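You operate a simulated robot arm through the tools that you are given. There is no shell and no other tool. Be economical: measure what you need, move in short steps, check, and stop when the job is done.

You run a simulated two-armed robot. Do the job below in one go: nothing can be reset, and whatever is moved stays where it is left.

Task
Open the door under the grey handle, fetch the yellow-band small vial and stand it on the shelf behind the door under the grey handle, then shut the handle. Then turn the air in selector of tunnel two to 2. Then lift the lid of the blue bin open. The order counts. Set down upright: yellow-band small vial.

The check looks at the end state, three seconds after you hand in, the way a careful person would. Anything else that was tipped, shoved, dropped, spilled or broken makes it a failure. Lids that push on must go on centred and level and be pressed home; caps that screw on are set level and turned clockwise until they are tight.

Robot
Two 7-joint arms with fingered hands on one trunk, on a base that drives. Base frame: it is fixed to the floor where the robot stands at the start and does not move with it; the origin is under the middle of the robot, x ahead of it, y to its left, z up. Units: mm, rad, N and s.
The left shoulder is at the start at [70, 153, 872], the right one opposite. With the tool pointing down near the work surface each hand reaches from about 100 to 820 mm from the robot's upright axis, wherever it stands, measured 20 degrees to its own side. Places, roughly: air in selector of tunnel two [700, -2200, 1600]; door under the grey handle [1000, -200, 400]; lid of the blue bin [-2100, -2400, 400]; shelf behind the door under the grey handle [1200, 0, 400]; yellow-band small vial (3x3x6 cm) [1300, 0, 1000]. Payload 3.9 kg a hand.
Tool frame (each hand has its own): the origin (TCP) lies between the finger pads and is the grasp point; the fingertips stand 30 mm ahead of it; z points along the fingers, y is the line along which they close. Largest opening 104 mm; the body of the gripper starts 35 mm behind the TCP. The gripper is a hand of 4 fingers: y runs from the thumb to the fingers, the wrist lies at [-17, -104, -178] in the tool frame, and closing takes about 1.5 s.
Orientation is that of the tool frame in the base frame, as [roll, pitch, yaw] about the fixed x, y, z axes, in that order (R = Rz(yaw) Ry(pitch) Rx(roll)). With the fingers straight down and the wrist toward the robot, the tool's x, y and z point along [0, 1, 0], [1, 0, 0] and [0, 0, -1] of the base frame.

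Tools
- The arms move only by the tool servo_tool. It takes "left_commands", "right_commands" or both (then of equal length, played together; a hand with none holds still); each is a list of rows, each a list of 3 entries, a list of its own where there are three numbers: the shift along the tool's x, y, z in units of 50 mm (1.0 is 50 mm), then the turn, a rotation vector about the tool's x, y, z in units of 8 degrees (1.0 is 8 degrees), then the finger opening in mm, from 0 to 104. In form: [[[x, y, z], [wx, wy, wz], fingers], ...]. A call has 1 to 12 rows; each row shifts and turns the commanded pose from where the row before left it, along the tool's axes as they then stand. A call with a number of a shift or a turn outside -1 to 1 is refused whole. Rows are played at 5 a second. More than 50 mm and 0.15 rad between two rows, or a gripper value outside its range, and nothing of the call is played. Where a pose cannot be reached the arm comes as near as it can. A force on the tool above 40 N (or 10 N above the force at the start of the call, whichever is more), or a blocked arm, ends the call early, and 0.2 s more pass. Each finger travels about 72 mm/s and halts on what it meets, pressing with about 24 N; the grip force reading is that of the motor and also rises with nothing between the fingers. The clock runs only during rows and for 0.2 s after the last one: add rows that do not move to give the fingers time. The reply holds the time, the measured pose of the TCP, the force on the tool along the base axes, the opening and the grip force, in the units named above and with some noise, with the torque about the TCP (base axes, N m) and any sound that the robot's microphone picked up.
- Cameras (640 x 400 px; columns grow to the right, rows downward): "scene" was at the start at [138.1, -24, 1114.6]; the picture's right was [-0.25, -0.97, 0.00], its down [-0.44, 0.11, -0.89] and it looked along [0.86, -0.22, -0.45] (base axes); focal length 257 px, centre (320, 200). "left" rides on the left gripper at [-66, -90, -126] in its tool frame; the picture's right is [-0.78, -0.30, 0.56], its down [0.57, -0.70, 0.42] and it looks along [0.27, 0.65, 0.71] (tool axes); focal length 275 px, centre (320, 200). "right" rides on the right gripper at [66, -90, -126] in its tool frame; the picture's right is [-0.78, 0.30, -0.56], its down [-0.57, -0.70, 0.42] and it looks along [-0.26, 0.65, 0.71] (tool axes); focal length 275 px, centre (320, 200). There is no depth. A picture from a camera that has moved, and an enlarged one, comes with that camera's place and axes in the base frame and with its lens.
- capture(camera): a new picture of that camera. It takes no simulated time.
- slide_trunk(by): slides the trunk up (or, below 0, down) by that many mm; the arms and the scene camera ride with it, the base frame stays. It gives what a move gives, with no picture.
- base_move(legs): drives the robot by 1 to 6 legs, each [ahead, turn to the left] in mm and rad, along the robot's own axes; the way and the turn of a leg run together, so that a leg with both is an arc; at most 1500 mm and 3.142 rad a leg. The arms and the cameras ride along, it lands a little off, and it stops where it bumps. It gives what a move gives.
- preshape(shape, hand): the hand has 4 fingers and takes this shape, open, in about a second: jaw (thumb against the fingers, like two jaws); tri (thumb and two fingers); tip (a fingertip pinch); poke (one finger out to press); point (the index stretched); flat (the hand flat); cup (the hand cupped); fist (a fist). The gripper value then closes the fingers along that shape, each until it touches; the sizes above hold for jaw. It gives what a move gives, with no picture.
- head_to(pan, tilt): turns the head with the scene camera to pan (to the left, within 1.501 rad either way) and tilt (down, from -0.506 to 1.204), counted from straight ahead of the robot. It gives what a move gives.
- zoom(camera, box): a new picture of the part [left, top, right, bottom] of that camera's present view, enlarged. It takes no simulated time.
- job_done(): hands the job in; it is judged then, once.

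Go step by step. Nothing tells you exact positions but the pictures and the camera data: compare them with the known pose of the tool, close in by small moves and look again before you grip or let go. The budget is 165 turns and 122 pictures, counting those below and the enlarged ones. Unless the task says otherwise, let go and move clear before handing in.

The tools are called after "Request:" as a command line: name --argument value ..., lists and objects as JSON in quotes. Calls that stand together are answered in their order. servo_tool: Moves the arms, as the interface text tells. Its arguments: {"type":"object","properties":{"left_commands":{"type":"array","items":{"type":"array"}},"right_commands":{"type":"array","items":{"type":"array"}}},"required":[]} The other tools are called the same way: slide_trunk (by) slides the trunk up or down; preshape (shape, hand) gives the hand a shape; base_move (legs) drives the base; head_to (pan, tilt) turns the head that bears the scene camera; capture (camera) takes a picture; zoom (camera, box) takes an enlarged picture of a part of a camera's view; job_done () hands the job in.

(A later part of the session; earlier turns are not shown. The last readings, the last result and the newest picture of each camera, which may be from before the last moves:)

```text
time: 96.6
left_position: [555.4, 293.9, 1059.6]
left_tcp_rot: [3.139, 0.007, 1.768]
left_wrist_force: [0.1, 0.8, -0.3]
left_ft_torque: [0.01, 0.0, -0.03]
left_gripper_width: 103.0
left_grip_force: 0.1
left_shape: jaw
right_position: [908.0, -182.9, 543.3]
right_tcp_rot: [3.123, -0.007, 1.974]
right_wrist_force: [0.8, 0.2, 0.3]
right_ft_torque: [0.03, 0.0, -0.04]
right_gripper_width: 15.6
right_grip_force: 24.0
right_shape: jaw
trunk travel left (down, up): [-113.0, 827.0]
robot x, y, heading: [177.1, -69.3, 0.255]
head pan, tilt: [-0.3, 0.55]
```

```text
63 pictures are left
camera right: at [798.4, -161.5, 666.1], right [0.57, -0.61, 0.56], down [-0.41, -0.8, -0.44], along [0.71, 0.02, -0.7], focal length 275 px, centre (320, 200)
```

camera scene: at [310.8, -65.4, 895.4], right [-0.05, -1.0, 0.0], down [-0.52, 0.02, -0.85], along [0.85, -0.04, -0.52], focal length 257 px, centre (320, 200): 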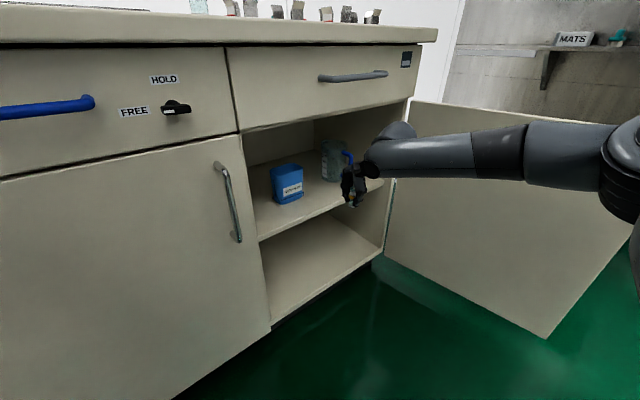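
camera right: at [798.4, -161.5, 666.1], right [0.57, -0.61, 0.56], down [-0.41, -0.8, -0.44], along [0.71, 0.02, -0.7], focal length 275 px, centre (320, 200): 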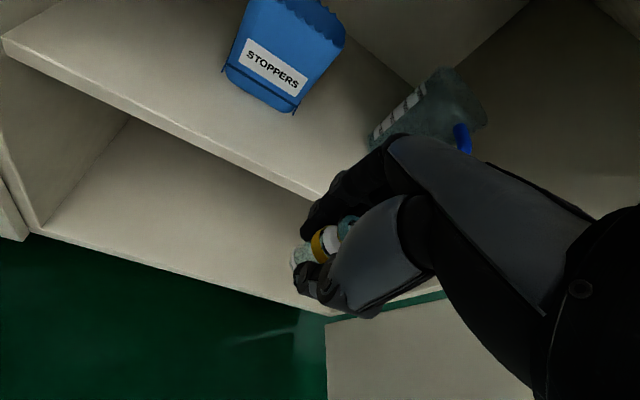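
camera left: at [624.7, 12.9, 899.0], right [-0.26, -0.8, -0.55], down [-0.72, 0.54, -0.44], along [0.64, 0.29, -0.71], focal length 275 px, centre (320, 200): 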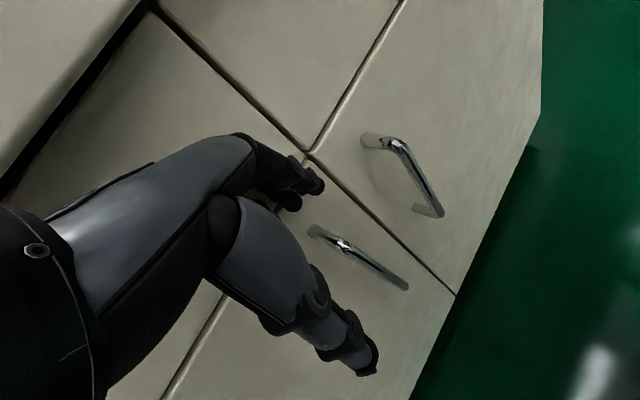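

The hand is 145 mm short of the spot, with the vial bottom ~50 mm above the shelf. Driving in.

Request:
base_move --legs '[[155, 0]]'

Request:
capture --camera "scene"

Request:
capture --camera "right"

```text
time: 98.0
left_position: [707.1, 332.5, 1059.2]
left_tcp_rot: [3.14, 0.005, 1.767]
left_wrist_force: [0.3, 0.9, 0.1]
left_ft_torque: [-0.04, 0.04, 0.01]
left_gripper_width: 102.7
left_grip_force: 0.1
left_shape: jaw
right_position: [1058.9, -145.9, 541.1]
right_tcp_rot: [3.125, -0.007, 1.972]
right_wrist_force: [-0.2, 0.1, -0.2]
right_ft_torque: [0.0, 0.01, 0.01]
right_gripper_width: 15.7
right_grip_force: 24.1
right_shape: jaw
trunk travel left (down, up): [-113.0, 827.0]
robot x, y, heading: [319.5, -36.2, 0.257]
head pan, tilt: [-0.3, 0.55]
```

```text
62 pictures are left
camera scene: at [462.0, -26.4, 895.3], right [-0.05, -1.0, 0.0], down [-0.52, 0.02, -0.85], along [0.85, -0.04, -0.52], focal length 257 px, centre (320, 200)
```

scene: 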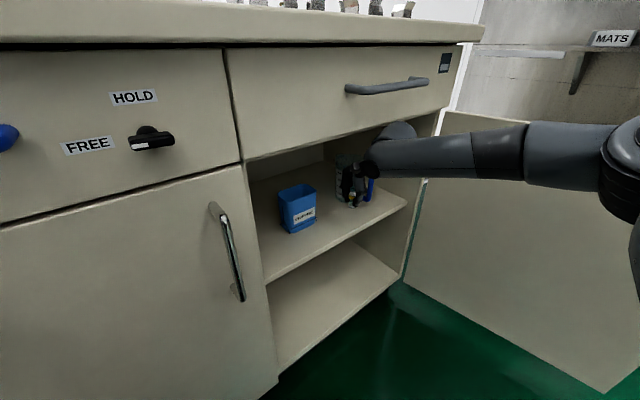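

```text
61 pictures are left
camera right: at [949.4, -122.6, 665.5], right [0.57, -0.6, 0.56], down [-0.42, -0.8, -0.44], along [0.71, 0.02, -0.7], focal length 275 px, centre (320, 200)
```

right: 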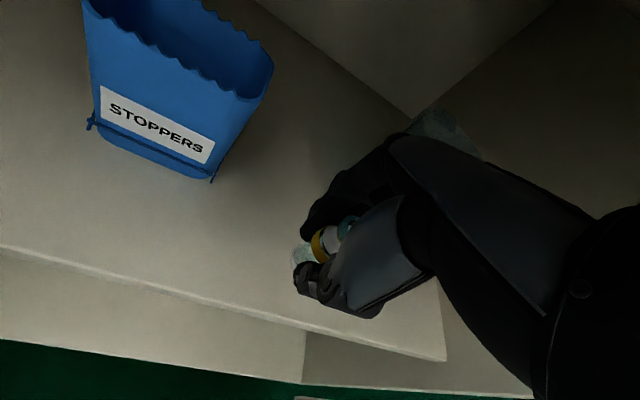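

Vial is over the spot (≈49 mm inside the edge). Lowering most of the way, then feeling for contact.

Request:
slide_trunk --by -38

Request:
servo_tool --right_commands '[[[0, 0, 0.06], [0, 0, 0], 0], [[0, 0, 0.06], [0, 0, 0], 0], [[0, 0, 0], [0, 0, 0], 0]]'

Request:
capture --camera "right"

Request:
zoom --camera "scene" --box '[270, 110, 430, 210]'

```text
time: 98.8
left_position: [705.9, 331.1, 1022.0]
left_tcp_rot: [3.137, 0.005, 1.768]
left_wrist_force: [-0.6, 0.4, 0.2]
left_ft_torque: [-0.03, 0.01, 0.0]
left_gripper_width: 103.1
left_grip_force: 0.1
left_shape: jaw
right_position: [1058.7, -145.5, 504.0]
right_tcp_rot: [3.123, -0.007, 1.973]
right_wrist_force: [0.3, -0.9, 0.4]
right_ft_torque: [0.01, -0.01, 0.01]
right_gripper_width: 15.7
right_grip_force: 23.9
right_shape: jaw
trunk travel left (down, up): [-75.0, 865.0]
robot x, y, heading: [324.9, -32.2, 0.253]
head pan, tilt: [-0.3, 0.55]
```

```text
time: 99.6
left_position: [707.1, 332.6, 1022.4]
left_tcp_rot: [3.14, 0.005, 1.768]
left_wrist_force: [0.2, 0.4, 0.1]
left_ft_torque: [0.02, -0.01, 0.03]
left_gripper_width: 102.9
left_grip_force: 0.1
left_shape: jaw
right_position: [1058.0, -146.1, 497.6]
right_tcp_rot: [3.122, -0.006, 1.977]
right_wrist_force: [0.5, -1.1, -0.4]
right_ft_torque: [-0.02, 0.01, 0.04]
right_gripper_width: 15.9
right_grip_force: 24.1
right_shape: jaw
trunk travel left (down, up): [-75.0, 865.0]
robot x, y, heading: [324.0, -37.2, 0.251]
head pan, tilt: [-0.3, 0.55]
```

```text
60 pictures are left
camera right: at [947.9, -123.4, 622.0], right [0.57, -0.61, 0.56], down [-0.41, -0.8, -0.44], along [0.71, 0.02, -0.7], focal length 275 px, centre (320, 200)
```

right: 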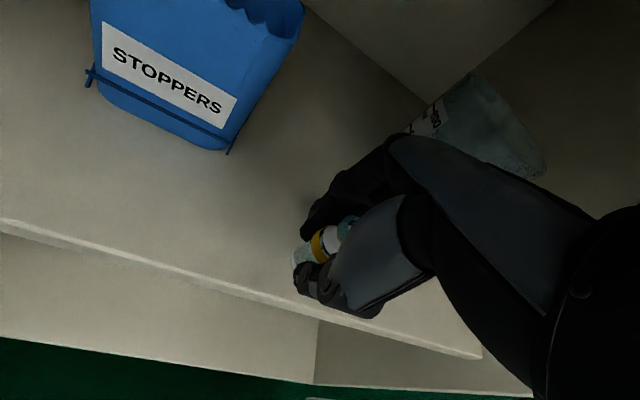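

```text
4.00 times, centred on (350, 160) of scene
camera zoom: at [461.5, -26.5, 857.4], right [-0.05, -1.0, 0.0], down [-0.52, 0.02, -0.85], along [0.85, -0.04, -0.52], focal length 1026 px, centre (200, 360)
```

zoom: 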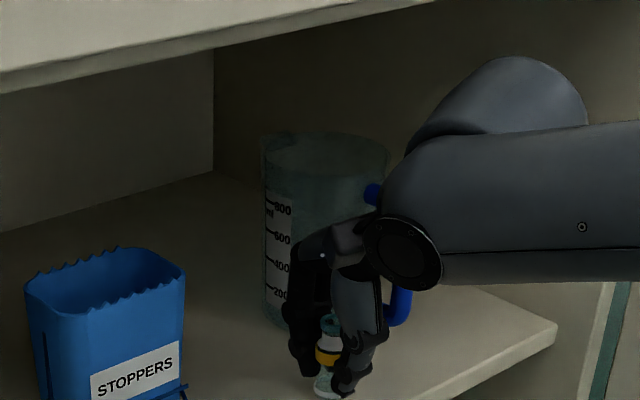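

Not yet touching. Continuing down in small steps, watching the force.

Request:
servo_tool --right_commands '[[[0, 0, 0.05], [0, 0, 0], 0], [[0, 0, 0.05], [0, 0, 0], 0], [[0, 0, 0], [0, 0, 0], 0]]'

Request:
servo_tool --right_commands '[[[0, 0, 0.04], [0, 0, 0], 0], [[0, 0, 0.04], [0, 0, 0], 0], [[0, 0, 0], [0, 0, 0], 0]]'

```text
time: 100.4
left_position: [706.9, 332.3, 1022.9]
left_tcp_rot: [3.14, 0.006, 1.767]
left_wrist_force: [0.5, 0.0, 0.1]
left_ft_torque: [0.0, -0.02, 0.0]
left_gripper_width: 102.8
left_grip_force: 0.0
left_shape: jaw
right_position: [1057.1, -146.9, 493.3]
right_tcp_rot: [3.122, -0.007, 1.974]
right_wrist_force: [0.7, 0.1, -0.2]
right_ft_torque: [0.0, -0.02, -0.01]
right_gripper_width: 15.6
right_grip_force: 24.0
right_shape: jaw
trunk travel left (down, up): [-75.0, 865.0]
robot x, y, heading: [325.1, -31.5, 0.251]
head pan, tilt: [-0.3, 0.55]
```

```text
time: 101.2
left_position: [706.5, 331.9, 1021.3]
left_tcp_rot: [3.139, 0.005, 1.767]
left_wrist_force: [0.3, -0.9, 0.5]
left_ft_torque: [-0.03, -0.02, 0.01]
left_gripper_width: 102.9
left_grip_force: 0.1
left_shape: jaw
right_position: [1055.9, -147.3, 490.4]
right_tcp_rot: [3.122, -0.006, 1.973]
right_wrist_force: [0.0, -0.4, 0.2]
right_ft_torque: [-0.02, 0.01, 0.03]
right_gripper_width: 15.9
right_grip_force: 24.3
right_shape: jaw
right hand out of reach, approached as far as the arm can: row 1
trunk travel left (down, up): [-75.0, 865.0]
robot x, y, heading: [324.0, -33.2, 0.253]
head pan, tilt: [-0.3, 0.55]
```

Still no contact; I'll use the trunk in small steps.

Request:
slide_trunk --by -4

Request:
slide_trunk --by -4

Request:
zoom --camera "scene" --box '[320, 170, 384, 210]'

```text
time: 101.8
left_position: [706.3, 332.4, 1018.4]
left_tcp_rot: [3.137, 0.005, 1.768]
left_wrist_force: [0.3, 0.1, 0.4]
left_ft_torque: [0.0, 0.02, -0.01]
left_gripper_width: 102.9
left_grip_force: 0.0
left_shape: jaw
right_position: [1056.0, -146.4, 487.1]
right_tcp_rot: [3.122, -0.007, 1.974]
right_wrist_force: [-0.6, 0.3, -0.5]
right_ft_torque: [0.02, 0.02, -0.01]
right_gripper_width: 16.0
right_grip_force: 24.1
right_shape: jaw
trunk travel left (down, up): [-71.0, 869.0]
robot x, y, heading: [325.4, -33.3, 0.25]
head pan, tilt: [-0.3, 0.55]
```

```text
time: 102.3
left_position: [707.0, 332.1, 1014.1]
left_tcp_rot: [3.138, 0.005, 1.767]
left_wrist_force: [0.6, 0.0, 0.5]
left_ft_torque: [0.02, -0.01, -0.01]
left_gripper_width: 103.0
left_grip_force: 0.0
left_shape: jaw
right_position: [1056.3, -146.6, 482.9]
right_tcp_rot: [3.122, -0.007, 1.974]
right_wrist_force: [0.1, -0.4, 0.6]
right_ft_torque: [-0.02, 0.01, -0.02]
right_gripper_width: 15.9
right_grip_force: 23.9
right_shape: jaw
trunk travel left (down, up): [-67.0, 873.0]
robot x, y, heading: [322.6, -31.8, 0.254]
head pan, tilt: [-0.3, 0.55]
```

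```text
10.00 times, centred on (352, 190) of scene
camera zoom: at [461.4, -26.6, 849.4], right [-0.05, -1.0, 0.0], down [-0.52, 0.03, -0.85], along [0.85, -0.04, -0.52], focal length 2566 px, centre (0, 300)
```

zoom: 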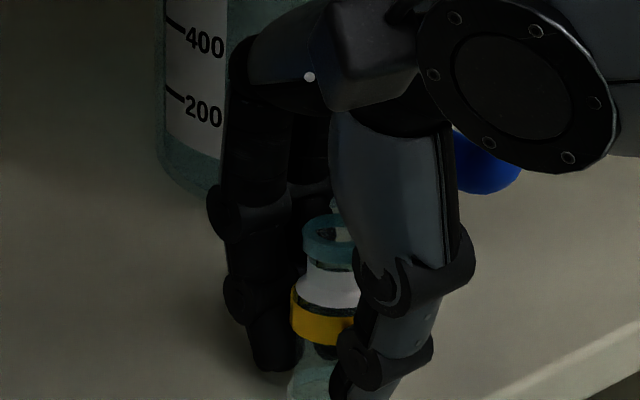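

Request:
zoom --camera "scene" --box '[316, 190, 380, 230]'

Request:
slide_trunk --by -4

```text
10.00 times, centred on (348, 210) of scene
camera zoom: at [461.4, -26.6, 849.4], right [-0.05, -1.0, 0.0], down [-0.52, 0.03, -0.85], along [0.85, -0.04, -0.52], focal length 2566 px, centre (40, 100)
```

zoom: 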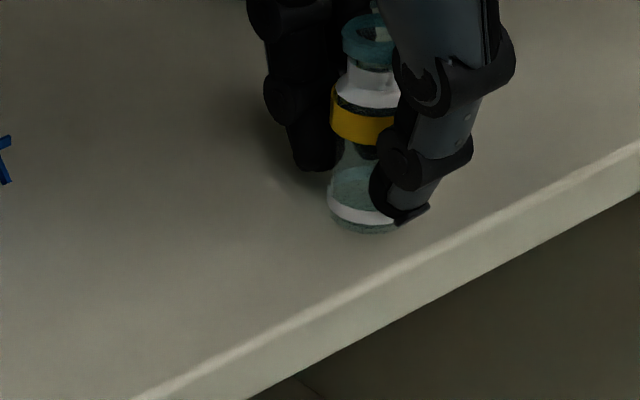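

```text
time: 102.8
left_position: [706.2, 331.7, 1010.7]
left_tcp_rot: [3.139, 0.005, 1.768]
left_wrist_force: [-0.6, -1.4, -0.3]
left_ft_torque: [0.0, 0.0, 0.01]
left_gripper_width: 102.9
left_grip_force: 0.0
left_shape: jaw
right_position: [1056.1, -147.7, 481.3]
right_tcp_rot: [3.12, -0.007, 1.971]
right_wrist_force: [-2.4, -0.8, 8.6]
right_ft_torque: [-0.01, -0.06, 0.0]
right_gripper_width: 15.9
right_grip_force: 24.3
right_shape: jaw
trunk travel left (down, up): [-63.0, 877.0]
robot x, y, heading: [321.9, -35.7, 0.253]
head pan, tilt: [-0.3, 0.55]
```

Contact felt (8.6 N) — the vial stands on the shelf. I'll open the fingers gently and check.

Request:
servo_tool --right_commands '[[[0, 0, 0], [0, 0, 0], 20], [[0, 0, 0], [0, 0, 0], 25], [[0, 0, 0], [0, 0, 0], 32], [[0, 0, 0], [0, 0, 0], 40], [[0, 0, 0], [0, 0, 0], 45], [[0, 0, 0], [0, 0, 0], 45]]'

Request:
zoom --camera "scene" --box '[306, 170, 402, 230]'

```text
time: 104.2
left_position: [706.0, 332.0, 1008.9]
left_tcp_rot: [3.139, 0.006, 1.768]
left_wrist_force: [-0.1, -0.5, -0.2]
left_ft_torque: [0.02, 0.03, 0.02]
left_gripper_width: 103.0
left_grip_force: 0.1
left_shape: jaw
right_position: [1057.2, -147.1, 477.8]
right_tcp_rot: [3.122, -0.008, 1.972]
right_wrist_force: [-0.4, 0.4, -0.6]
right_ft_torque: [0.01, -0.04, 0.01]
right_gripper_width: 44.5
right_grip_force: 0.1
right_shape: jaw
trunk travel left (down, up): [-63.0, 877.0]
robot x, y, heading: [327.3, -36.4, 0.253]
head pan, tilt: [-0.3, 0.55]
```

```text
6.67 times, centred on (354, 200) of scene
camera zoom: at [461.4, -26.5, 845.4], right [-0.05, -1.0, 0.0], down [-0.52, 0.02, -0.85], along [0.85, -0.04, -0.52], focal length 1710 px, centre (93, 200)
```

zoom: 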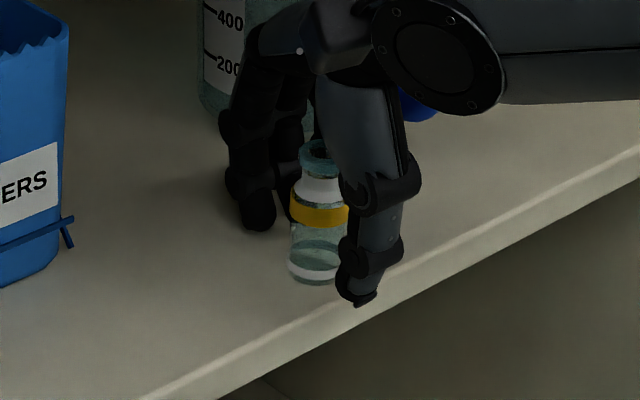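

The vial stands upright on its own. I'll lift the hand 68 mm (staying under the drawer handle) and back out.

Request:
slide_trunk --by 35

Request:
slide_trunk --by 33

Request:
zoom --camera "scene" --box '[270, 110, 430, 210]'

```text
time: 105.0
left_position: [707.1, 333.5, 1044.2]
left_tcp_rot: [3.14, 0.006, 1.769]
left_wrist_force: [0.1, 0.5, 0.4]
left_ft_torque: [-0.04, 0.02, 0.0]
left_gripper_width: 102.9
left_grip_force: 0.0
left_shape: jaw
right_position: [1057.5, -145.8, 513.8]
right_tcp_rot: [3.122, -0.007, 1.972]
right_wrist_force: [-0.9, 0.0, -0.2]
right_ft_torque: [-0.01, -0.01, -0.02]
right_gripper_width: 44.7
right_grip_force: 0.0
right_shape: jaw
trunk travel left (down, up): [-98.0, 842.0]
robot x, y, heading: [322.3, -33.1, 0.252]
head pan, tilt: [-0.3, 0.55]
```

```text
time: 105.8
left_position: [707.4, 332.5, 1078.4]
left_tcp_rot: [3.14, 0.004, 1.767]
left_wrist_force: [0.2, 0.1, 0.3]
left_ft_torque: [0.01, 0.0, -0.01]
left_gripper_width: 103.0
left_grip_force: 0.1
left_shape: jaw
right_position: [1056.0, -148.0, 547.1]
right_tcp_rot: [3.122, -0.007, 1.972]
right_wrist_force: [-0.8, 0.7, -0.2]
right_ft_torque: [0.04, 0.01, 0.01]
right_gripper_width: 44.6
right_grip_force: 0.1
right_shape: jaw
trunk travel left (down, up): [-131.0, 809.0]
robot x, y, heading: [326.9, -35.6, 0.251]
head pan, tilt: [-0.3, 0.55]
```

```text
4.00 times, centred on (350, 160) of scene
camera zoom: at [461.7, -26.5, 913.4], right [-0.05, -1.0, 0.0], down [-0.52, 0.02, -0.85], along [0.85, -0.04, -0.52], focal length 1026 px, centre (200, 360)
```

zoom: 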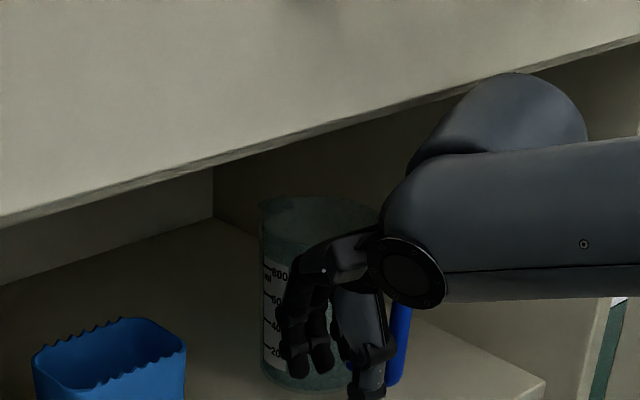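

Request:
zoom --camera "scene" --box '[306, 190, 402, 250]'

Request:
capture --camera "right"

```text
6.67 times, centred on (354, 220) of scene
camera zoom: at [461.7, -26.5, 913.4], right [-0.05, -1.0, 0.0], down [-0.52, 0.02, -0.85], along [0.85, -0.04, -0.52], focal length 1710 px, centre (93, 67)
```

zoom: 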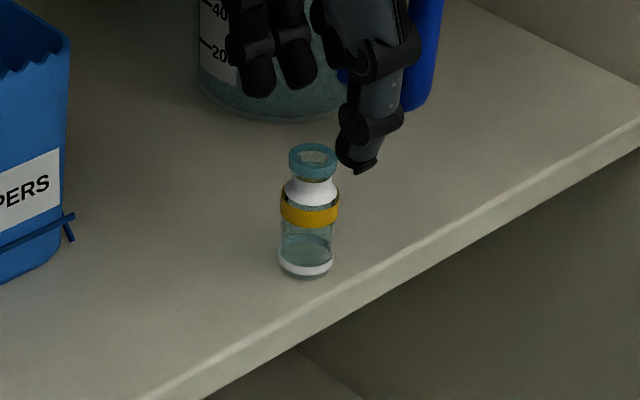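

```text
53 pictures are left
camera right: at [946.1, -124.3, 669.7], right [0.57, -0.61, 0.56], down [-0.41, -0.8, -0.44], along [0.71, 0.02, -0.7], focal length 275 px, centre (320, 200)
```

right: 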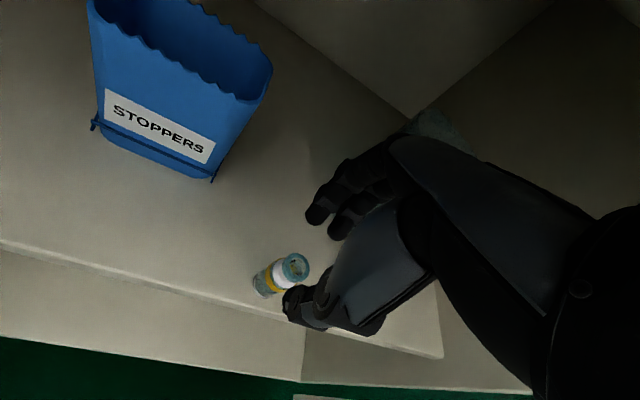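

The vial stands well. I'll lift 14 mm more for clearance over it and back straight out.

Request:
slide_trunk --by 14

Request:
base_move --legs '[[-150, 0]]'

Request:
capture --camera "scene"

```text
time: 106.4
left_position: [706.5, 332.9, 1092.2]
left_tcp_rot: [3.138, 0.005, 1.768]
left_wrist_force: [-0.3, 0.1, -0.1]
left_ft_torque: [-0.01, 0.03, -0.03]
left_gripper_width: 103.0
left_grip_force: 0.1
left_shape: jaw
right_position: [1056.0, -147.9, 560.1]
right_tcp_rot: [3.121, -0.006, 1.972]
right_wrist_force: [0.2, -0.6, 0.5]
right_ft_torque: [0.01, -0.02, 0.0]
right_gripper_width: 44.9
right_grip_force: 0.1
right_shape: jaw
trunk travel left (down, up): [-145.0, 795.0]
robot x, y, heading: [321.8, -34.9, 0.247]
head pan, tilt: [-0.3, 0.55]
```

```text
time: 107.8
left_position: [560.1, 295.0, 1091.6]
left_tcp_rot: [3.138, 0.006, 1.768]
left_wrist_force: [0.0, -0.6, 0.2]
left_ft_torque: [-0.01, 0.0, 0.0]
left_gripper_width: 103.0
left_grip_force: 0.0
left_shape: jaw
right_position: [911.8, -183.7, 561.8]
right_tcp_rot: [3.123, -0.006, 1.973]
right_wrist_force: [-1.1, -0.4, 0.4]
right_ft_torque: [0.01, 0.0, 0.02]
right_gripper_width: 44.7
right_grip_force: 0.1
right_shape: jaw
trunk travel left (down, up): [-145.0, 795.0]
robot x, y, heading: [180.6, -72.3, 0.254]
head pan, tilt: [-0.3, 0.55]
```

```text
52 pictures are left
camera scene: at [315.7, -64.1, 927.5], right [-0.05, -1.0, 0.0], down [-0.52, 0.02, -0.85], along [0.85, -0.04, -0.52], focal length 257 px, centre (320, 200)
```

scene: 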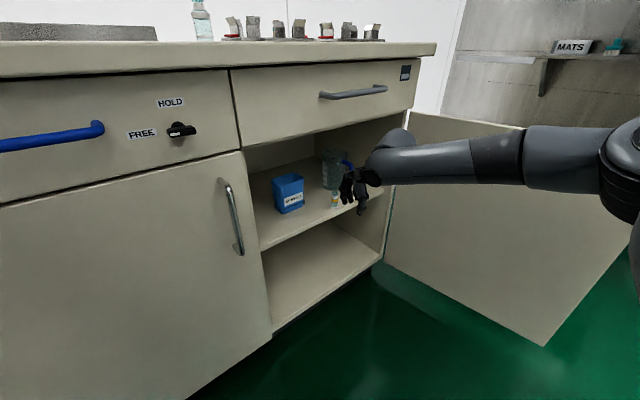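

The vial stands undisturbed. Next I'll back away and swing round outside the door edge, with the hand raised so that the forearm passes above the door while the fingers can push its outer face.

Request:
base_move --legs '[[-300, 0], [0, -1.2]]'

Request:
slide_trunk --by 90

Request:
base_move --legs '[[467, 0]]'

Request:
head_to --pan 0.2 --tilt 0.6

Request:
capture --camera "scene"

```text
time: 112.8
left_position: [368.0, -371.6, 1092.3]
left_tcp_rot: [3.138, 0.004, 0.567]
left_wrist_force: [0.5, -0.3, -0.2]
left_ft_torque: [0.01, 0.01, 0.02]
left_gripper_width: 102.7
left_grip_force: 0.1
left_shape: jaw
right_position: [48.1, -870.6, 560.1]
right_tcp_rot: [3.122, -0.007, 0.772]
right_wrist_force: [0.1, 0.4, 0.2]
right_ft_torque: [0.01, 0.0, 0.02]
right_gripper_width: 44.4
right_grip_force: 0.1
right_shape: jaw
trunk travel left (down, up): [-145.0, 795.0]
robot x, y, heading: [-112.5, -143.9, -0.945]
head pan, tilt: [-0.3, 0.55]
```

```text
time: 114.1
left_position: [369.5, -370.9, 1180.6]
left_tcp_rot: [3.138, 0.007, 0.569]
left_wrist_force: [0.6, -0.8, -0.6]
left_ft_torque: [0.02, 0.02, -0.03]
left_gripper_width: 102.8
left_grip_force: 0.2
left_shape: jaw
right_position: [46.6, -870.9, 649.2]
right_tcp_rot: [3.122, -0.007, 0.773]
right_wrist_force: [0.2, -0.5, -0.1]
right_ft_torque: [0.03, 0.02, 0.0]
right_gripper_width: 44.6
right_grip_force: 0.0
right_shape: jaw
trunk travel left (down, up): [-235.0, 705.0]
robot x, y, heading: [-111.3, -146.2, -0.95]
head pan, tilt: [-0.3, 0.55]
```

```text
time: 116.9
left_position: [641.9, -751.9, 1182.3]
left_tcp_rot: [3.141, 0.005, 0.57]
left_wrist_force: [0.9, -0.5, -0.3]
left_ft_torque: [0.01, 0.01, 0.02]
left_gripper_width: 102.7
left_grip_force: 0.0
left_shape: jaw
right_position: [321.1, -1251.4, 649.6]
right_tcp_rot: [3.122, -0.006, 0.774]
right_wrist_force: [0.0, -0.5, 0.9]
right_ft_torque: [0.03, 0.01, 0.0]
right_gripper_width: 44.5
right_grip_force: 0.1
right_shape: jaw
trunk travel left (down, up): [-235.0, 705.0]
robot x, y, heading: [162.6, -529.9, -0.943]
head pan, tilt: [-0.3, 0.55]
```

```text
time: 117.8
left_position: [640.9, -751.0, 1183.1]
left_tcp_rot: [3.137, 0.005, 0.569]
left_wrist_force: [-0.3, 0.0, 0.2]
left_ft_torque: [-0.01, 0.05, -0.01]
left_gripper_width: 102.9
left_grip_force: 0.0
left_shape: jaw
right_position: [320.5, -1251.4, 650.7]
right_tcp_rot: [3.124, -0.006, 0.774]
right_wrist_force: [0.4, 0.0, -0.5]
right_ft_torque: [-0.04, 0.0, -0.01]
right_gripper_width: 44.6
right_grip_force: 0.0
right_shape: jaw
trunk travel left (down, up): [-235.0, 705.0]
robot x, y, heading: [156.3, -524.7, -0.947]
head pan, tilt: [0.201, 0.6]
```

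```text
51 pictures are left
camera scene: at [254.7, -628.3, 1012.9], right [-0.68, -0.73, 0.0], down [-0.41, 0.38, -0.83], along [0.6, -0.56, -0.56], focal length 257 px, centre (320, 200)
```

scene: 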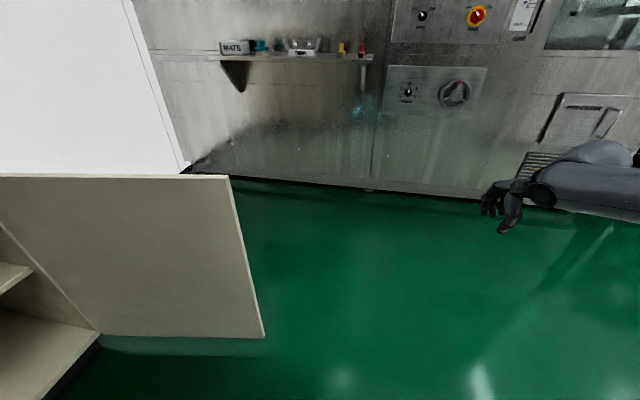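

All clear, the door stands at ~96°. I'll turn left until the hand nears the door's outer side.

Request:
base_move --legs '[[0, 0.78]]'

Request:
capture --camera "scene"

```text
time: 120.3
left_position: [660.3, -348.2, 1181.9]
left_tcp_rot: [3.139, 0.005, 1.348]
left_wrist_force: [-1.1, -0.3, 0.9]
left_ft_torque: [-0.01, -0.04, 0.01]
left_gripper_width: 102.9
left_grip_force: 0.0
left_shape: jaw
right_position: [783.7, -928.9, 650.3]
right_tcp_rot: [3.121, -0.006, 1.551]
right_wrist_force: [-0.5, -0.1, 0.2]
right_ft_torque: [-0.02, 0.01, 0.03]
right_gripper_width: 44.7
right_grip_force: 0.0
right_shape: jaw
trunk travel left (down, up): [-235.0, 705.0]
robot x, y, heading: [157.0, -528.3, -0.169]
head pan, tilt: [0.201, 0.6]
```

```text
50 pictures are left
camera scene: at [298.5, -532.7, 1012.9], right [0.03, -1.0, 0.0], down [-0.56, -0.02, -0.82], along [0.82, 0.03, -0.57], focal length 257 px, centre (320, 200)
```

scene: 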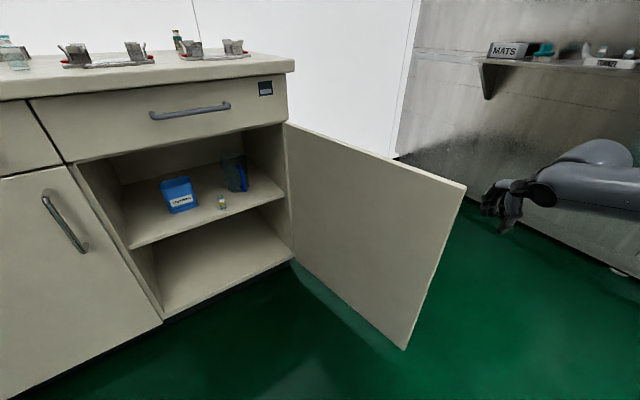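

The hand is beyond the door's outer side. I'll raise it slightly so the fingertips pass above the bar but below the door's top, then sweep left.

Request:
slide_trunk --by 55

Request:
base_move --legs '[[0, 0.55]]'

Request:
capture --camera "scene"

```text
time: 121.2
left_position: [660.8, -349.8, 1237.6]
left_tcp_rot: [3.14, 0.005, 1.349]
left_wrist_force: [1.1, -0.5, 0.3]
left_ft_torque: [-0.02, 0.0, -0.01]
left_gripper_width: 103.2
left_grip_force: 0.1
left_shape: jaw
right_position: [783.7, -929.8, 704.9]
right_tcp_rot: [3.122, -0.007, 1.551]
right_wrist_force: [-0.8, -0.3, 0.4]
right_ft_torque: [0.01, -0.01, 0.04]
right_gripper_width: 44.2
right_grip_force: 0.1
right_shape: jaw
trunk travel left (down, up): [-290.0, 650.0]
robot x, y, heading: [162.9, -527.4, -0.166]
head pan, tilt: [0.201, 0.6]
```

```text
time: 122.5
left_position: [599.6, -236.4, 1237.9]
left_tcp_rot: [3.136, 0.005, 1.589]
left_wrist_force: [0.2, 0.3, 0.6]
left_ft_torque: [-0.04, 0.02, -0.02]
left_gripper_width: 102.8
left_grip_force: 0.0
left_shape: jaw
right_position: [851.1, -788.8, 704.5]
right_tcp_rot: [3.133, 0.015, 1.771]
right_wrist_force: [-16.0, -17.8, 9.5]
right_ft_torque: [-0.43, 0.7, 0.47]
right_gripper_width: 62.0
right_grip_force: 0.0
right_shape: jaw
trunk travel left (down, up): [-290.0, 650.0]
robot x, y, heading: [163.8, -527.8, 0.048]
head pan, tilt: [0.201, 0.6]
stopped in leg 1: the force on the tool passed its limit at 50 N (the readings are from after the stop); the commanded pose is now the measured one
```

```text
49 pictures are left
camera scene: at [292.6, -503.4, 1068.3], right [0.25, -0.97, 0.0], down [-0.54, -0.14, -0.83], along [0.8, 0.21, -0.56], focal length 257 px, centre (320, 200)
```

scene: 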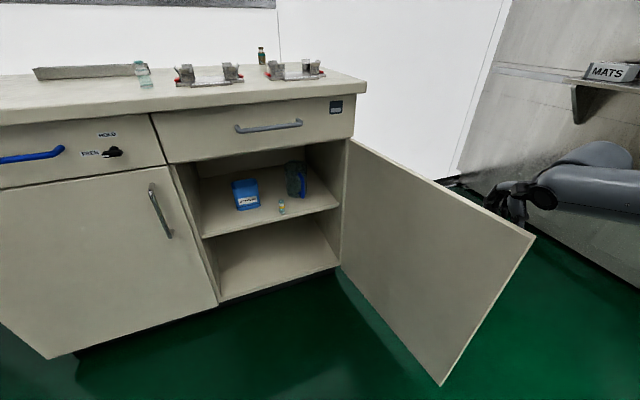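

The hand met something near the handle. I'll look with the right camera.

Request:
capture --camera "right"

Request:
zoom --camera "scene" --box '[430, 130, 590, 230]'

```text
48 pictures are left
camera right: at [748.8, -741.5, 826.5], right [0.44, -0.7, 0.57], down [-0.57, -0.71, -0.42], along [0.7, -0.14, -0.7], focal length 275 px, centre (320, 200)
```

right: 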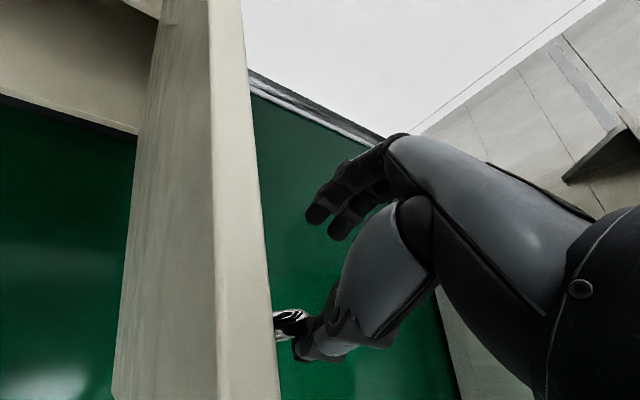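

```text
4.00 times, centred on (510, 180) of scene
camera zoom: at [292.6, -503.4, 1068.3], right [0.25, -0.97, 0.0], down [-0.54, -0.14, -0.83], along [0.8, 0.21, -0.56], focal length 1026 px, centre (-440, 280)
```

zoom: 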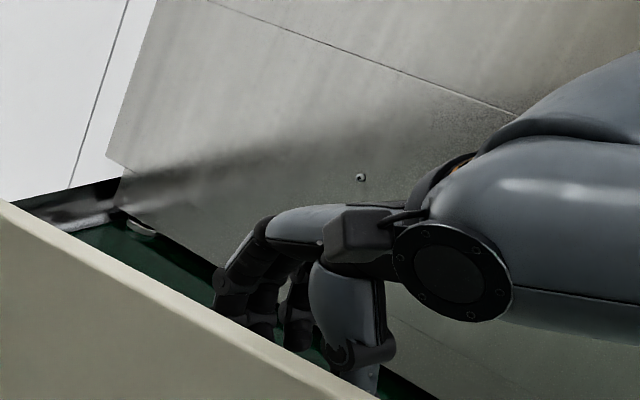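

The thumb is against the top of the handle, so pushing inward is blocked; the push must go leftward. I'll combine backing and turning left so the hand moves purely sideways.

Request:
base_move --legs '[[-30, 0]]'

Request:
base_move --legs '[[-120, 0.2]]'

Request:
capture --camera "scene"

```text
time: 123.4
left_position: [571.9, -237.0, 1238.0]
left_tcp_rot: [3.138, 0.006, 1.587]
left_wrist_force: [0.1, 0.2, -1.2]
left_ft_torque: [0.0, -0.03, 0.04]
left_gripper_width: 102.5
left_grip_force: 0.0
left_shape: jaw
right_position: [824.4, -786.2, 702.0]
right_tcp_rot: [3.134, 0.007, 1.777]
right_wrist_force: [0.9, 0.3, 0.7]
right_ft_torque: [-0.01, -0.02, -0.01]
right_gripper_width: 44.9
right_grip_force: 0.1
right_shape: jaw
trunk travel left (down, up): [-290.0, 650.0]
robot x, y, heading: [135.6, -525.9, 0.064]
head pan, tilt: [0.201, 0.6]
```

```text
time: 124.6
left_position: [388.2, -173.0, 1237.6]
left_tcp_rot: [3.138, 0.006, 1.788]
left_wrist_force: [0.4, 0.4, 0.3]
left_ft_torque: [0.01, -0.03, 0.0]
left_gripper_width: 102.7
left_grip_force: 0.1
left_shape: jaw
right_position: [744.5, -661.0, 703.0]
right_tcp_rot: [3.134, 0.01, 1.977]
right_wrist_force: [-0.6, 0.7, 0.3]
right_ft_torque: [-0.03, 0.0, -0.03]
right_gripper_width: 44.8
right_grip_force: 0.0
right_shape: jaw
trunk travel left (down, up): [-290.0, 650.0]
robot x, y, heading: [11.8, -548.5, 0.26]
head pan, tilt: [0.201, 0.6]
```

```text
46 pictures are left
camera scene: at [139.0, -495.9, 1068.0], right [0.44, -0.9, 0.0], down [-0.51, -0.25, -0.83], along [0.74, 0.37, -0.56], focal length 257 px, centre (320, 200)
```

scene: 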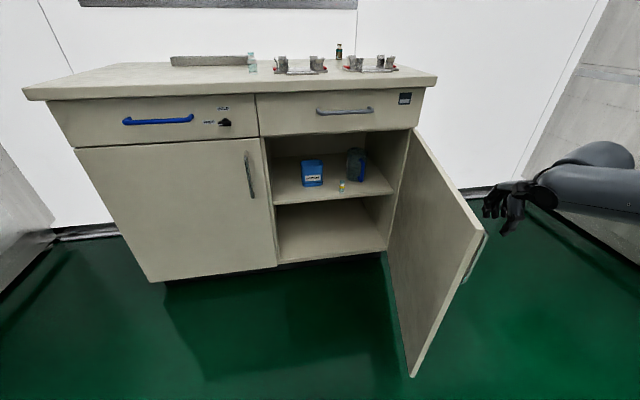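

The door coasted to ~75°. I continue turning left to sweep it further.

Request:
base_move --legs '[[0, 0.57]]'

Request:
capture --camera "scene"

```text
time: 126.6
left_position: [131.0, -29.4, 1235.9]
left_tcp_rot: [3.141, 0.009, 2.352]
left_wrist_force: [0.2, 1.0, 0.1]
left_ft_torque: [-0.05, -0.01, -0.03]
left_gripper_width: 102.9
left_grip_force: 0.1
left_shape: jaw
right_position: [691.2, -252.3, 703.2]
right_tcp_rot: [3.132, 0.009, 2.539]
right_wrist_force: [-0.7, 0.4, 0.3]
right_ft_torque: [-0.01, -0.02, 0.0]
right_gripper_width: 44.8
right_grip_force: 0.0
right_shape: jaw
trunk travel left (down, up): [-290.0, 650.0]
robot x, y, heading: [14.1, -548.2, 0.822]
head pan, tilt: [0.201, 0.6]
```

```text
45 pictures are left
camera scene: at [92.2, -435.7, 1067.9], right [0.85, -0.52, 0.0], down [-0.29, -0.48, -0.82], along [0.43, 0.7, -0.57], focal length 257 px, centre (320, 200)
```

scene: 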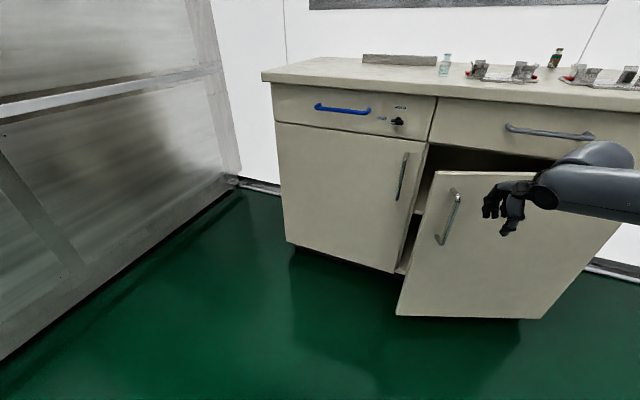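

The door is nearly shut. I'll turn slightly right, lower the hand to mid-handle height and push the door home by driving ahead.

Request:
base_move --legs '[[0, -0.15]]'

Request:
slide_trunk --by -100

Request:
base_move --legs '[[230, 0]]'

Request:
capture --camera "scene"

```text
time: 127.6
left_position: [207.2, -54.7, 1237.4]
left_tcp_rot: [3.139, 0.005, 2.201]
left_wrist_force: [-0.6, 0.0, 0.5]
left_ft_torque: [0.0, 0.04, 0.0]
left_gripper_width: 102.7
left_grip_force: 0.0
left_shape: jaw
right_position: [728.6, -358.0, 701.9]
right_tcp_rot: [3.133, 0.008, 2.389]
right_wrist_force: [0.1, -0.2, -0.2]
right_ft_torque: [0.03, 0.01, -0.01]
right_gripper_width: 45.0
right_grip_force: 0.1
right_shape: jaw
trunk travel left (down, up): [-290.0, 650.0]
robot x, y, heading: [14.9, -548.8, 0.672]
head pan, tilt: [0.201, 0.6]
```

```text
time: 128.9
left_position: [207.2, -54.6, 1137.7]
left_tcp_rot: [3.138, 0.003, 2.203]
left_wrist_force: [-0.2, -0.5, -0.2]
left_ft_torque: [0.01, -0.04, 0.01]
left_gripper_width: 102.8
left_grip_force: 0.1
left_shape: jaw
right_position: [728.1, -357.5, 603.3]
right_tcp_rot: [3.132, 0.009, 2.39]
right_wrist_force: [0.5, 0.2, -0.4]
right_ft_torque: [0.0, 0.01, -0.06]
right_gripper_width: 44.8
right_grip_force: 0.0
right_shape: jaw
trunk travel left (down, up): [-190.0, 750.0]
robot x, y, heading: [13.2, -547.9, 0.673]
head pan, tilt: [0.201, 0.6]
```

```text
time: 130.7
left_position: [385.0, 87.0, 1136.2]
left_tcp_rot: [3.141, 0.006, 2.201]
left_wrist_force: [0.1, 0.3, -0.1]
left_ft_torque: [-0.04, -0.02, -0.02]
left_gripper_width: 102.8
left_grip_force: 0.0
left_shape: jaw
right_position: [908.1, -216.0, 601.9]
right_tcp_rot: [3.133, 0.008, 2.39]
right_wrist_force: [0.4, -0.9, 0.1]
right_ft_torque: [-0.02, 0.0, 0.03]
right_gripper_width: 44.7
right_grip_force: 0.2
right_shape: jaw
trunk travel left (down, up): [-190.0, 750.0]
robot x, y, heading: [193.6, -405.8, 0.675]
head pan, tilt: [0.201, 0.6]
```

```text
44 pictures are left
camera scene: at [286.5, -307.5, 967.8], right [0.77, -0.64, 0.0], down [-0.36, -0.43, -0.82], along [0.53, 0.63, -0.57], focal length 257 px, centre (320, 200)
```

scene: 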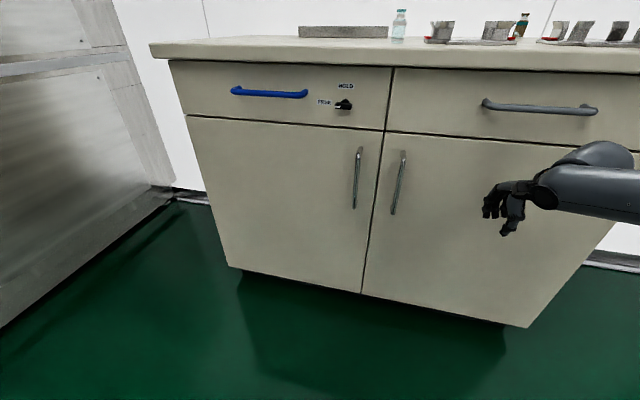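

The door looks shut. I'll press it home gently to be sure, then zoom in on the seam.

Request:
base_move --legs '[[75, 0]]'

Request:
base_move --legs '[[-150, 0]]'

Request:
zoom --camera "scene" --box '[280, 60, 520, 210]'

```text
time: 131.6
left_position: [414.6, 111.6, 1136.9]
left_tcp_rot: [3.14, 0.006, 2.198]
left_wrist_force: [-0.1, -0.2, 0.0]
left_ft_torque: [0.02, 0.0, 0.01]
left_gripper_width: 103.0
left_grip_force: 0.1
left_shape: jaw
right_position: [931.7, -196.6, 596.5]
right_tcp_rot: [-3.127, 0.005, 2.383]
right_wrist_force: [-16.0, -10.7, 2.1]
right_ft_torque: [0.21, -0.3, -0.18]
right_gripper_width: 42.3
right_grip_force: 0.0
right_shape: jaw
trunk travel left (down, up): [-190.0, 750.0]
robot x, y, heading: [223.5, -382.6, 0.663]
head pan, tilt: [0.201, 0.6]
stopped in leg 1: the force on the tool passed its limit at 72 N (the readings are from after the stop); the commanded pose is now the measured one
```

```text
time: 133.0
left_position: [299.7, 20.0, 1136.2]
left_tcp_rot: [3.141, 0.004, 2.198]
left_wrist_force: [0.0, -0.1, 0.5]
left_ft_torque: [0.06, -0.02, 0.02]
left_gripper_width: 102.8
left_grip_force: 0.1
left_shape: jaw
right_position: [818.8, -287.0, 597.4]
right_tcp_rot: [-3.131, 0.006, 2.386]
right_wrist_force: [-0.1, 0.5, 0.1]
right_ft_torque: [-0.02, -0.01, 0.0]
right_gripper_width: 44.8
right_grip_force: 0.0
right_shape: jaw
trunk travel left (down, up): [-190.0, 750.0]
robot x, y, heading: [106.2, -475.2, 0.663]
head pan, tilt: [0.201, 0.6]
```

```text
2.67 times, centred on (400, 135) of scene
camera zoom: at [200.8, -375.7, 968.0], right [0.76, -0.65, 0.0], down [-0.36, -0.43, -0.83], along [0.53, 0.63, -0.56], focal length 684 px, centre (107, 373)
```

zoom: 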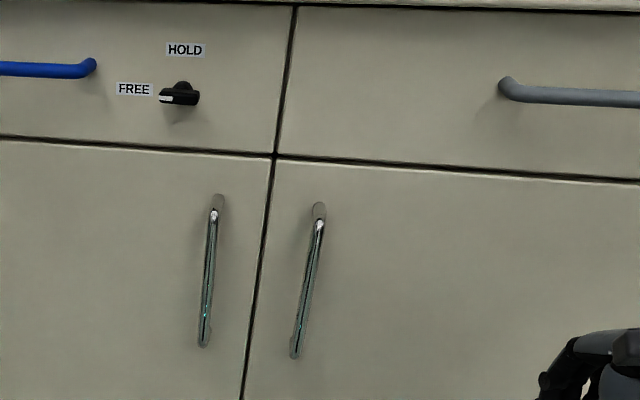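

The right door is shut flush, and the first part is done. Now I turn to the steel wall and look for tunnel two's "air in" selector.

Request:
base_move --legs '[[0, -1.9]]'

Request:
slide_trunk --by 300

Request:
head_to --pan 0.0 --tilt 0.05

Request:
capture --camera "scene"

```text
time: 137.9
left_position: [508.6, -817.9, 1136.3]
left_tcp_rot: [-3.14, 0.007, 0.297]
left_wrist_force: [0.6, 1.5, 0.5]
left_ft_torque: [-0.04, 0.02, 0.01]
left_gripper_width: 102.9
left_grip_force: 0.1
left_shape: jaw
right_position: [49.4, -1206.4, 597.5]
right_tcp_rot: [-3.13, 0.006, 0.483]
right_wrist_force: [-0.3, 0.1, 0.7]
right_ft_torque: [-0.01, -0.03, -0.01]
right_gripper_width: 44.7
right_grip_force: 0.1
right_shape: jaw
trunk travel left (down, up): [-190.0, 750.0]
robot x, y, heading: [103.0, -471.2, -1.238]
head pan, tilt: [0.201, 0.6]
```

```text
time: 140.9
left_position: [508.3, -817.5, 1436.7]
left_tcp_rot: [-3.141, 0.004, 0.294]
left_wrist_force: [0.2, -0.1, -1.0]
left_ft_torque: [0.01, -0.04, 0.01]
left_gripper_width: 102.6
left_grip_force: 0.1
left_shape: jaw
right_position: [48.4, -1205.5, 896.9]
right_tcp_rot: [-3.129, 0.004, 0.484]
right_wrist_force: [0.5, 0.3, -0.1]
right_ft_torque: [0.02, 0.02, -0.02]
right_gripper_width: 44.7
right_grip_force: 0.1
right_shape: jaw
trunk travel left (down, up): [-490.0, 450.0]
robot x, y, heading: [103.2, -470.1, -1.239]
head pan, tilt: [0.201, 0.6]
```

```text
time: 141.9
left_position: [506.8, -818.5, 1435.9]
left_tcp_rot: [-3.141, 0.006, 0.297]
left_wrist_force: [-0.3, 1.4, -0.2]
left_ft_torque: [-0.02, 0.0, 0.02]
left_gripper_width: 103.0
left_grip_force: 0.0
left_shape: jaw
right_position: [48.7, -1207.1, 897.0]
right_tcp_rot: [-3.128, 0.006, 0.484]
right_wrist_force: [-0.2, -0.3, 0.9]
right_ft_torque: [-0.02, 0.0, -0.01]
right_gripper_width: 44.7
right_grip_force: 0.1
right_shape: jaw
trunk travel left (down, up): [-490.0, 450.0]
robot x, y, heading: [104.9, -470.4, -1.235]
head pan, tilt: [0.0, 0.051]
```

```text
42 pictures are left
camera scene: at [151.6, -607.1, 1318.4], right [-0.94, -0.33, 0.0], down [-0.02, 0.05, -1.0], along [0.33, -0.94, -0.05], focal length 257 px, centre (320, 200)
```

scene: 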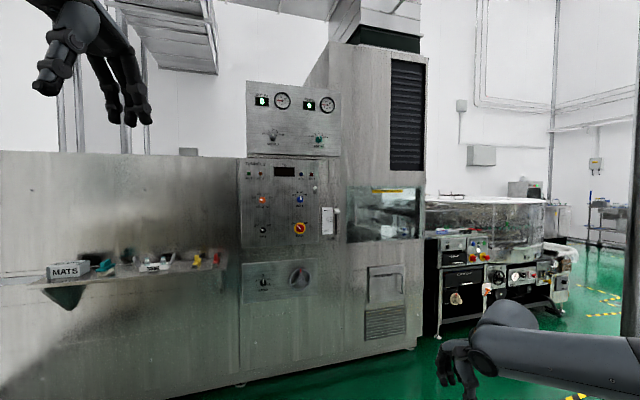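

I see control panels on the wall; the top panel with gauges holds two selectors. Zooming.

Request:
zoom --camera "scene" --box '[229, 75, 357, 155]'

Request:
zoom --camera "scene" --box '[229, 150, 357, 310]'

```text
5.00 times, centred on (293, 115) of scene
camera zoom: at [151.6, -607.1, 1318.4], right [-0.94, -0.33, 0.0], down [-0.02, 0.05, -1.0], along [0.33, -0.94, -0.05], focal length 1283 px, centre (455, 625)
```

zoom: 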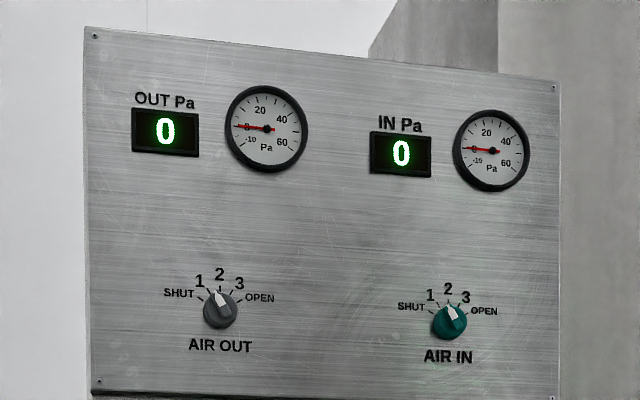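

```text
2.50 times, centred on (293, 230) of scene
camera zoom: at [151.6, -607.1, 1318.4], right [-0.94, -0.33, 0.0], down [-0.02, 0.05, -1.0], along [0.33, -0.94, -0.05], focal length 641 px, centre (388, 125)
```

zoom: 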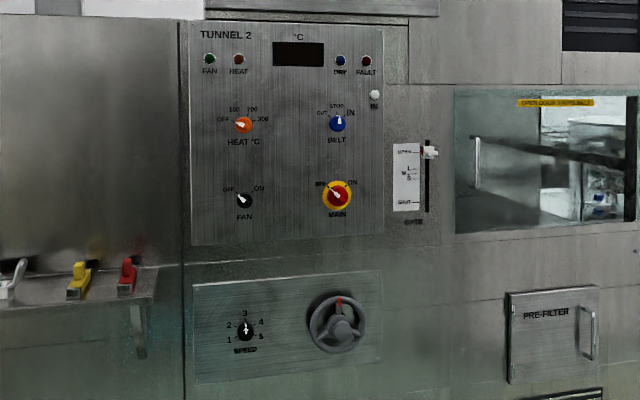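

It's Tunnel 2, and "AIR IN" is the teal knob at about (700,-2130,1615). I'll prepare the right hand (raised, fingers pointing ahead) in free space and drive nearer.

Request:
servo_tool --right_commands '[[[0, 0, -1], [0, 0, 0], 60], [[0, 0, -1], [0, 0, 0], 60], [[0, 0, -1], [0, 0, 0], 60], [[0, 0, -1], [0, 0, 0], 60], [[0, 0, -1], [0, 0, 0], 60], [[0, -1, 0], [0, 0, 0], 60], [[0, -1, 0], [0, 0, 0], 60], [[0, 0, 0], [0, 0, 0], 60]]'

Request:
servo_tool --right_commands '[[[0, 0, 0], [-1, 0, 0], 60], [[0, 0, 0], [-1, 0, 0], 60], [[0, 0, 0], [-1, 0, 0], 60], [[0, 0, 0], [-1, 0, 0], 60], [[0, 0, 0], [-1, 0, 0], 60], [[0, 0, 0], [-1, 0, 0], 60], [[0, 0, 0], [-1, 0, 0], 60], [[0, 0, 0], [-1, 0, 0], 60], [[0, 0, 0], [-1, 0, 0], 60], [[0, 0, 0], [-1, 0, 0], 60], [[0, 0, 0], [-1, 0, 0], 60], [[0, 0, 0], [-0.25, 0, 0], 60]]'

Request:
base_move --legs '[[0, -0.095], [805, 0], [0, 0.376]]'

Request:
slide_trunk --by 300

Request:
head_to --pan -0.1 --tilt 0.0

Request:
capture --camera "scene"

```text
time: 143.7
left_position: [509.8, -819.5, 1434.4]
left_tcp_rot: [-3.138, 0.008, 0.298]
left_wrist_force: [-0.7, 0.1, -0.2]
left_ft_torque: [0.02, 0.0, -0.02]
left_gripper_width: 103.1
left_grip_force: 0.1
left_shape: jaw
right_position: [0.6, -1113.5, 1123.2]
right_tcp_rot: [-3.127, 0.005, 0.483]
right_wrist_force: [0.2, 0.1, 0.0]
right_ft_torque: [0.03, 0.03, -0.01]
right_gripper_width: 59.6
right_grip_force: 0.2
right_shape: jaw
right hand out of reach, approached as far as the arm can: row 5
trunk travel left (down, up): [-490.0, 450.0]
robot x, y, heading: [107.0, -474.4, -1.234]
head pan, tilt: [0.0, 0.051]
```

```text
time: 146.3
left_position: [509.2, -816.2, 1436.1]
left_tcp_rot: [3.14, 0.005, 0.296]
left_wrist_force: [0.0, -0.2, 1.1]
left_ft_torque: [0.02, -0.02, -0.01]
left_gripper_width: 103.1
left_grip_force: 0.1
left_shape: jaw
right_position: [0.5, -1110.5, 1124.3]
right_tcp_rot: [1.581, 0.007, 0.484]
right_wrist_force: [-0.2, 0.3, 0.5]
right_ft_torque: [0.0, -0.01, -0.03]
right_gripper_width: 59.5
right_grip_force: 0.1
right_shape: jaw
trunk travel left (down, up): [-490.0, 450.0]
robot x, y, heading: [106.6, -472.6, -1.235]
head pan, tilt: [0.0, 0.051]
```

```text
time: 152.2
left_position: [779.0, -1461.4, 1437.2]
left_tcp_rot: [-3.141, 0.007, 0.581]
left_wrist_force: [0.1, 0.5, -0.2]
left_ft_torque: [0.04, 0.0, -0.01]
left_gripper_width: 102.9
left_grip_force: 0.1
left_shape: jaw
right_position: [373.3, -1885.4, 1124.1]
right_tcp_rot: [1.583, 0.006, 0.769]
right_wrist_force: [-0.3, -0.3, -0.7]
right_ft_torque: [-0.02, -0.01, 0.01]
right_gripper_width: 59.8
right_grip_force: 0.0
right_shape: jaw
trunk travel left (down, up): [-490.0, 450.0]
robot x, y, heading: [296.0, -1241.6, -0.945]
head pan, tilt: [0.0, 0.051]
```

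```text
time: 155.2
left_position: [778.6, -1461.8, 1734.8]
left_tcp_rot: [3.141, 0.005, 0.583]
left_wrist_force: [-0.1, 1.4, 0.8]
left_ft_torque: [0.0, 0.03, 0.02]
left_gripper_width: 102.9
left_grip_force: 0.0
left_shape: jaw
right_position: [373.6, -1886.6, 1423.6]
right_tcp_rot: [1.583, 0.006, 0.768]
right_wrist_force: [-0.3, -0.9, -0.1]
right_ft_torque: [0.0, 0.0, 0.0]
right_gripper_width: 60.0
right_grip_force: 0.1
right_shape: jaw
trunk travel left (down, up): [-790.0, 150.0]
robot x, y, heading: [293.9, -1243.9, -0.952]
head pan, tilt: [0.0, 0.051]
```

```text
time: 155.9
left_position: [779.1, -1461.9, 1735.1]
left_tcp_rot: [-3.141, 0.004, 0.582]
left_wrist_force: [-0.2, 0.4, -1.6]
left_ft_torque: [0.01, -0.02, -0.01]
left_gripper_width: 103.2
left_grip_force: 0.1
left_shape: jaw
right_position: [373.8, -1884.3, 1424.8]
right_tcp_rot: [1.582, 0.006, 0.766]
right_wrist_force: [-0.3, 0.2, 0.3]
right_ft_torque: [0.04, 0.01, 0.0]
right_gripper_width: 59.8
right_grip_force: 0.1
right_shape: jaw
trunk travel left (down, up): [-790.0, 150.0]
robot x, y, heading: [290.5, -1242.1, -0.953]
head pan, tilt: [-0.099, 0.0]
```

```text
39 pictures are left
camera scene: at [368.4, -1362.9, 1623.1], right [-0.87, -0.5, 0.0], down [0.0, 0.0, -1.0], along [0.5, -0.87, 0.0], focal length 257 px, centre (320, 200)
```

scene: 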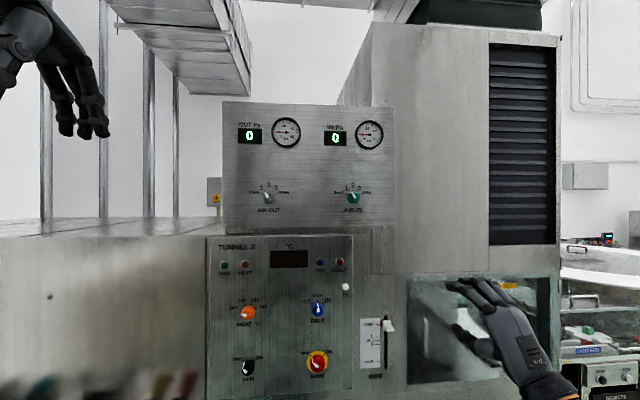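

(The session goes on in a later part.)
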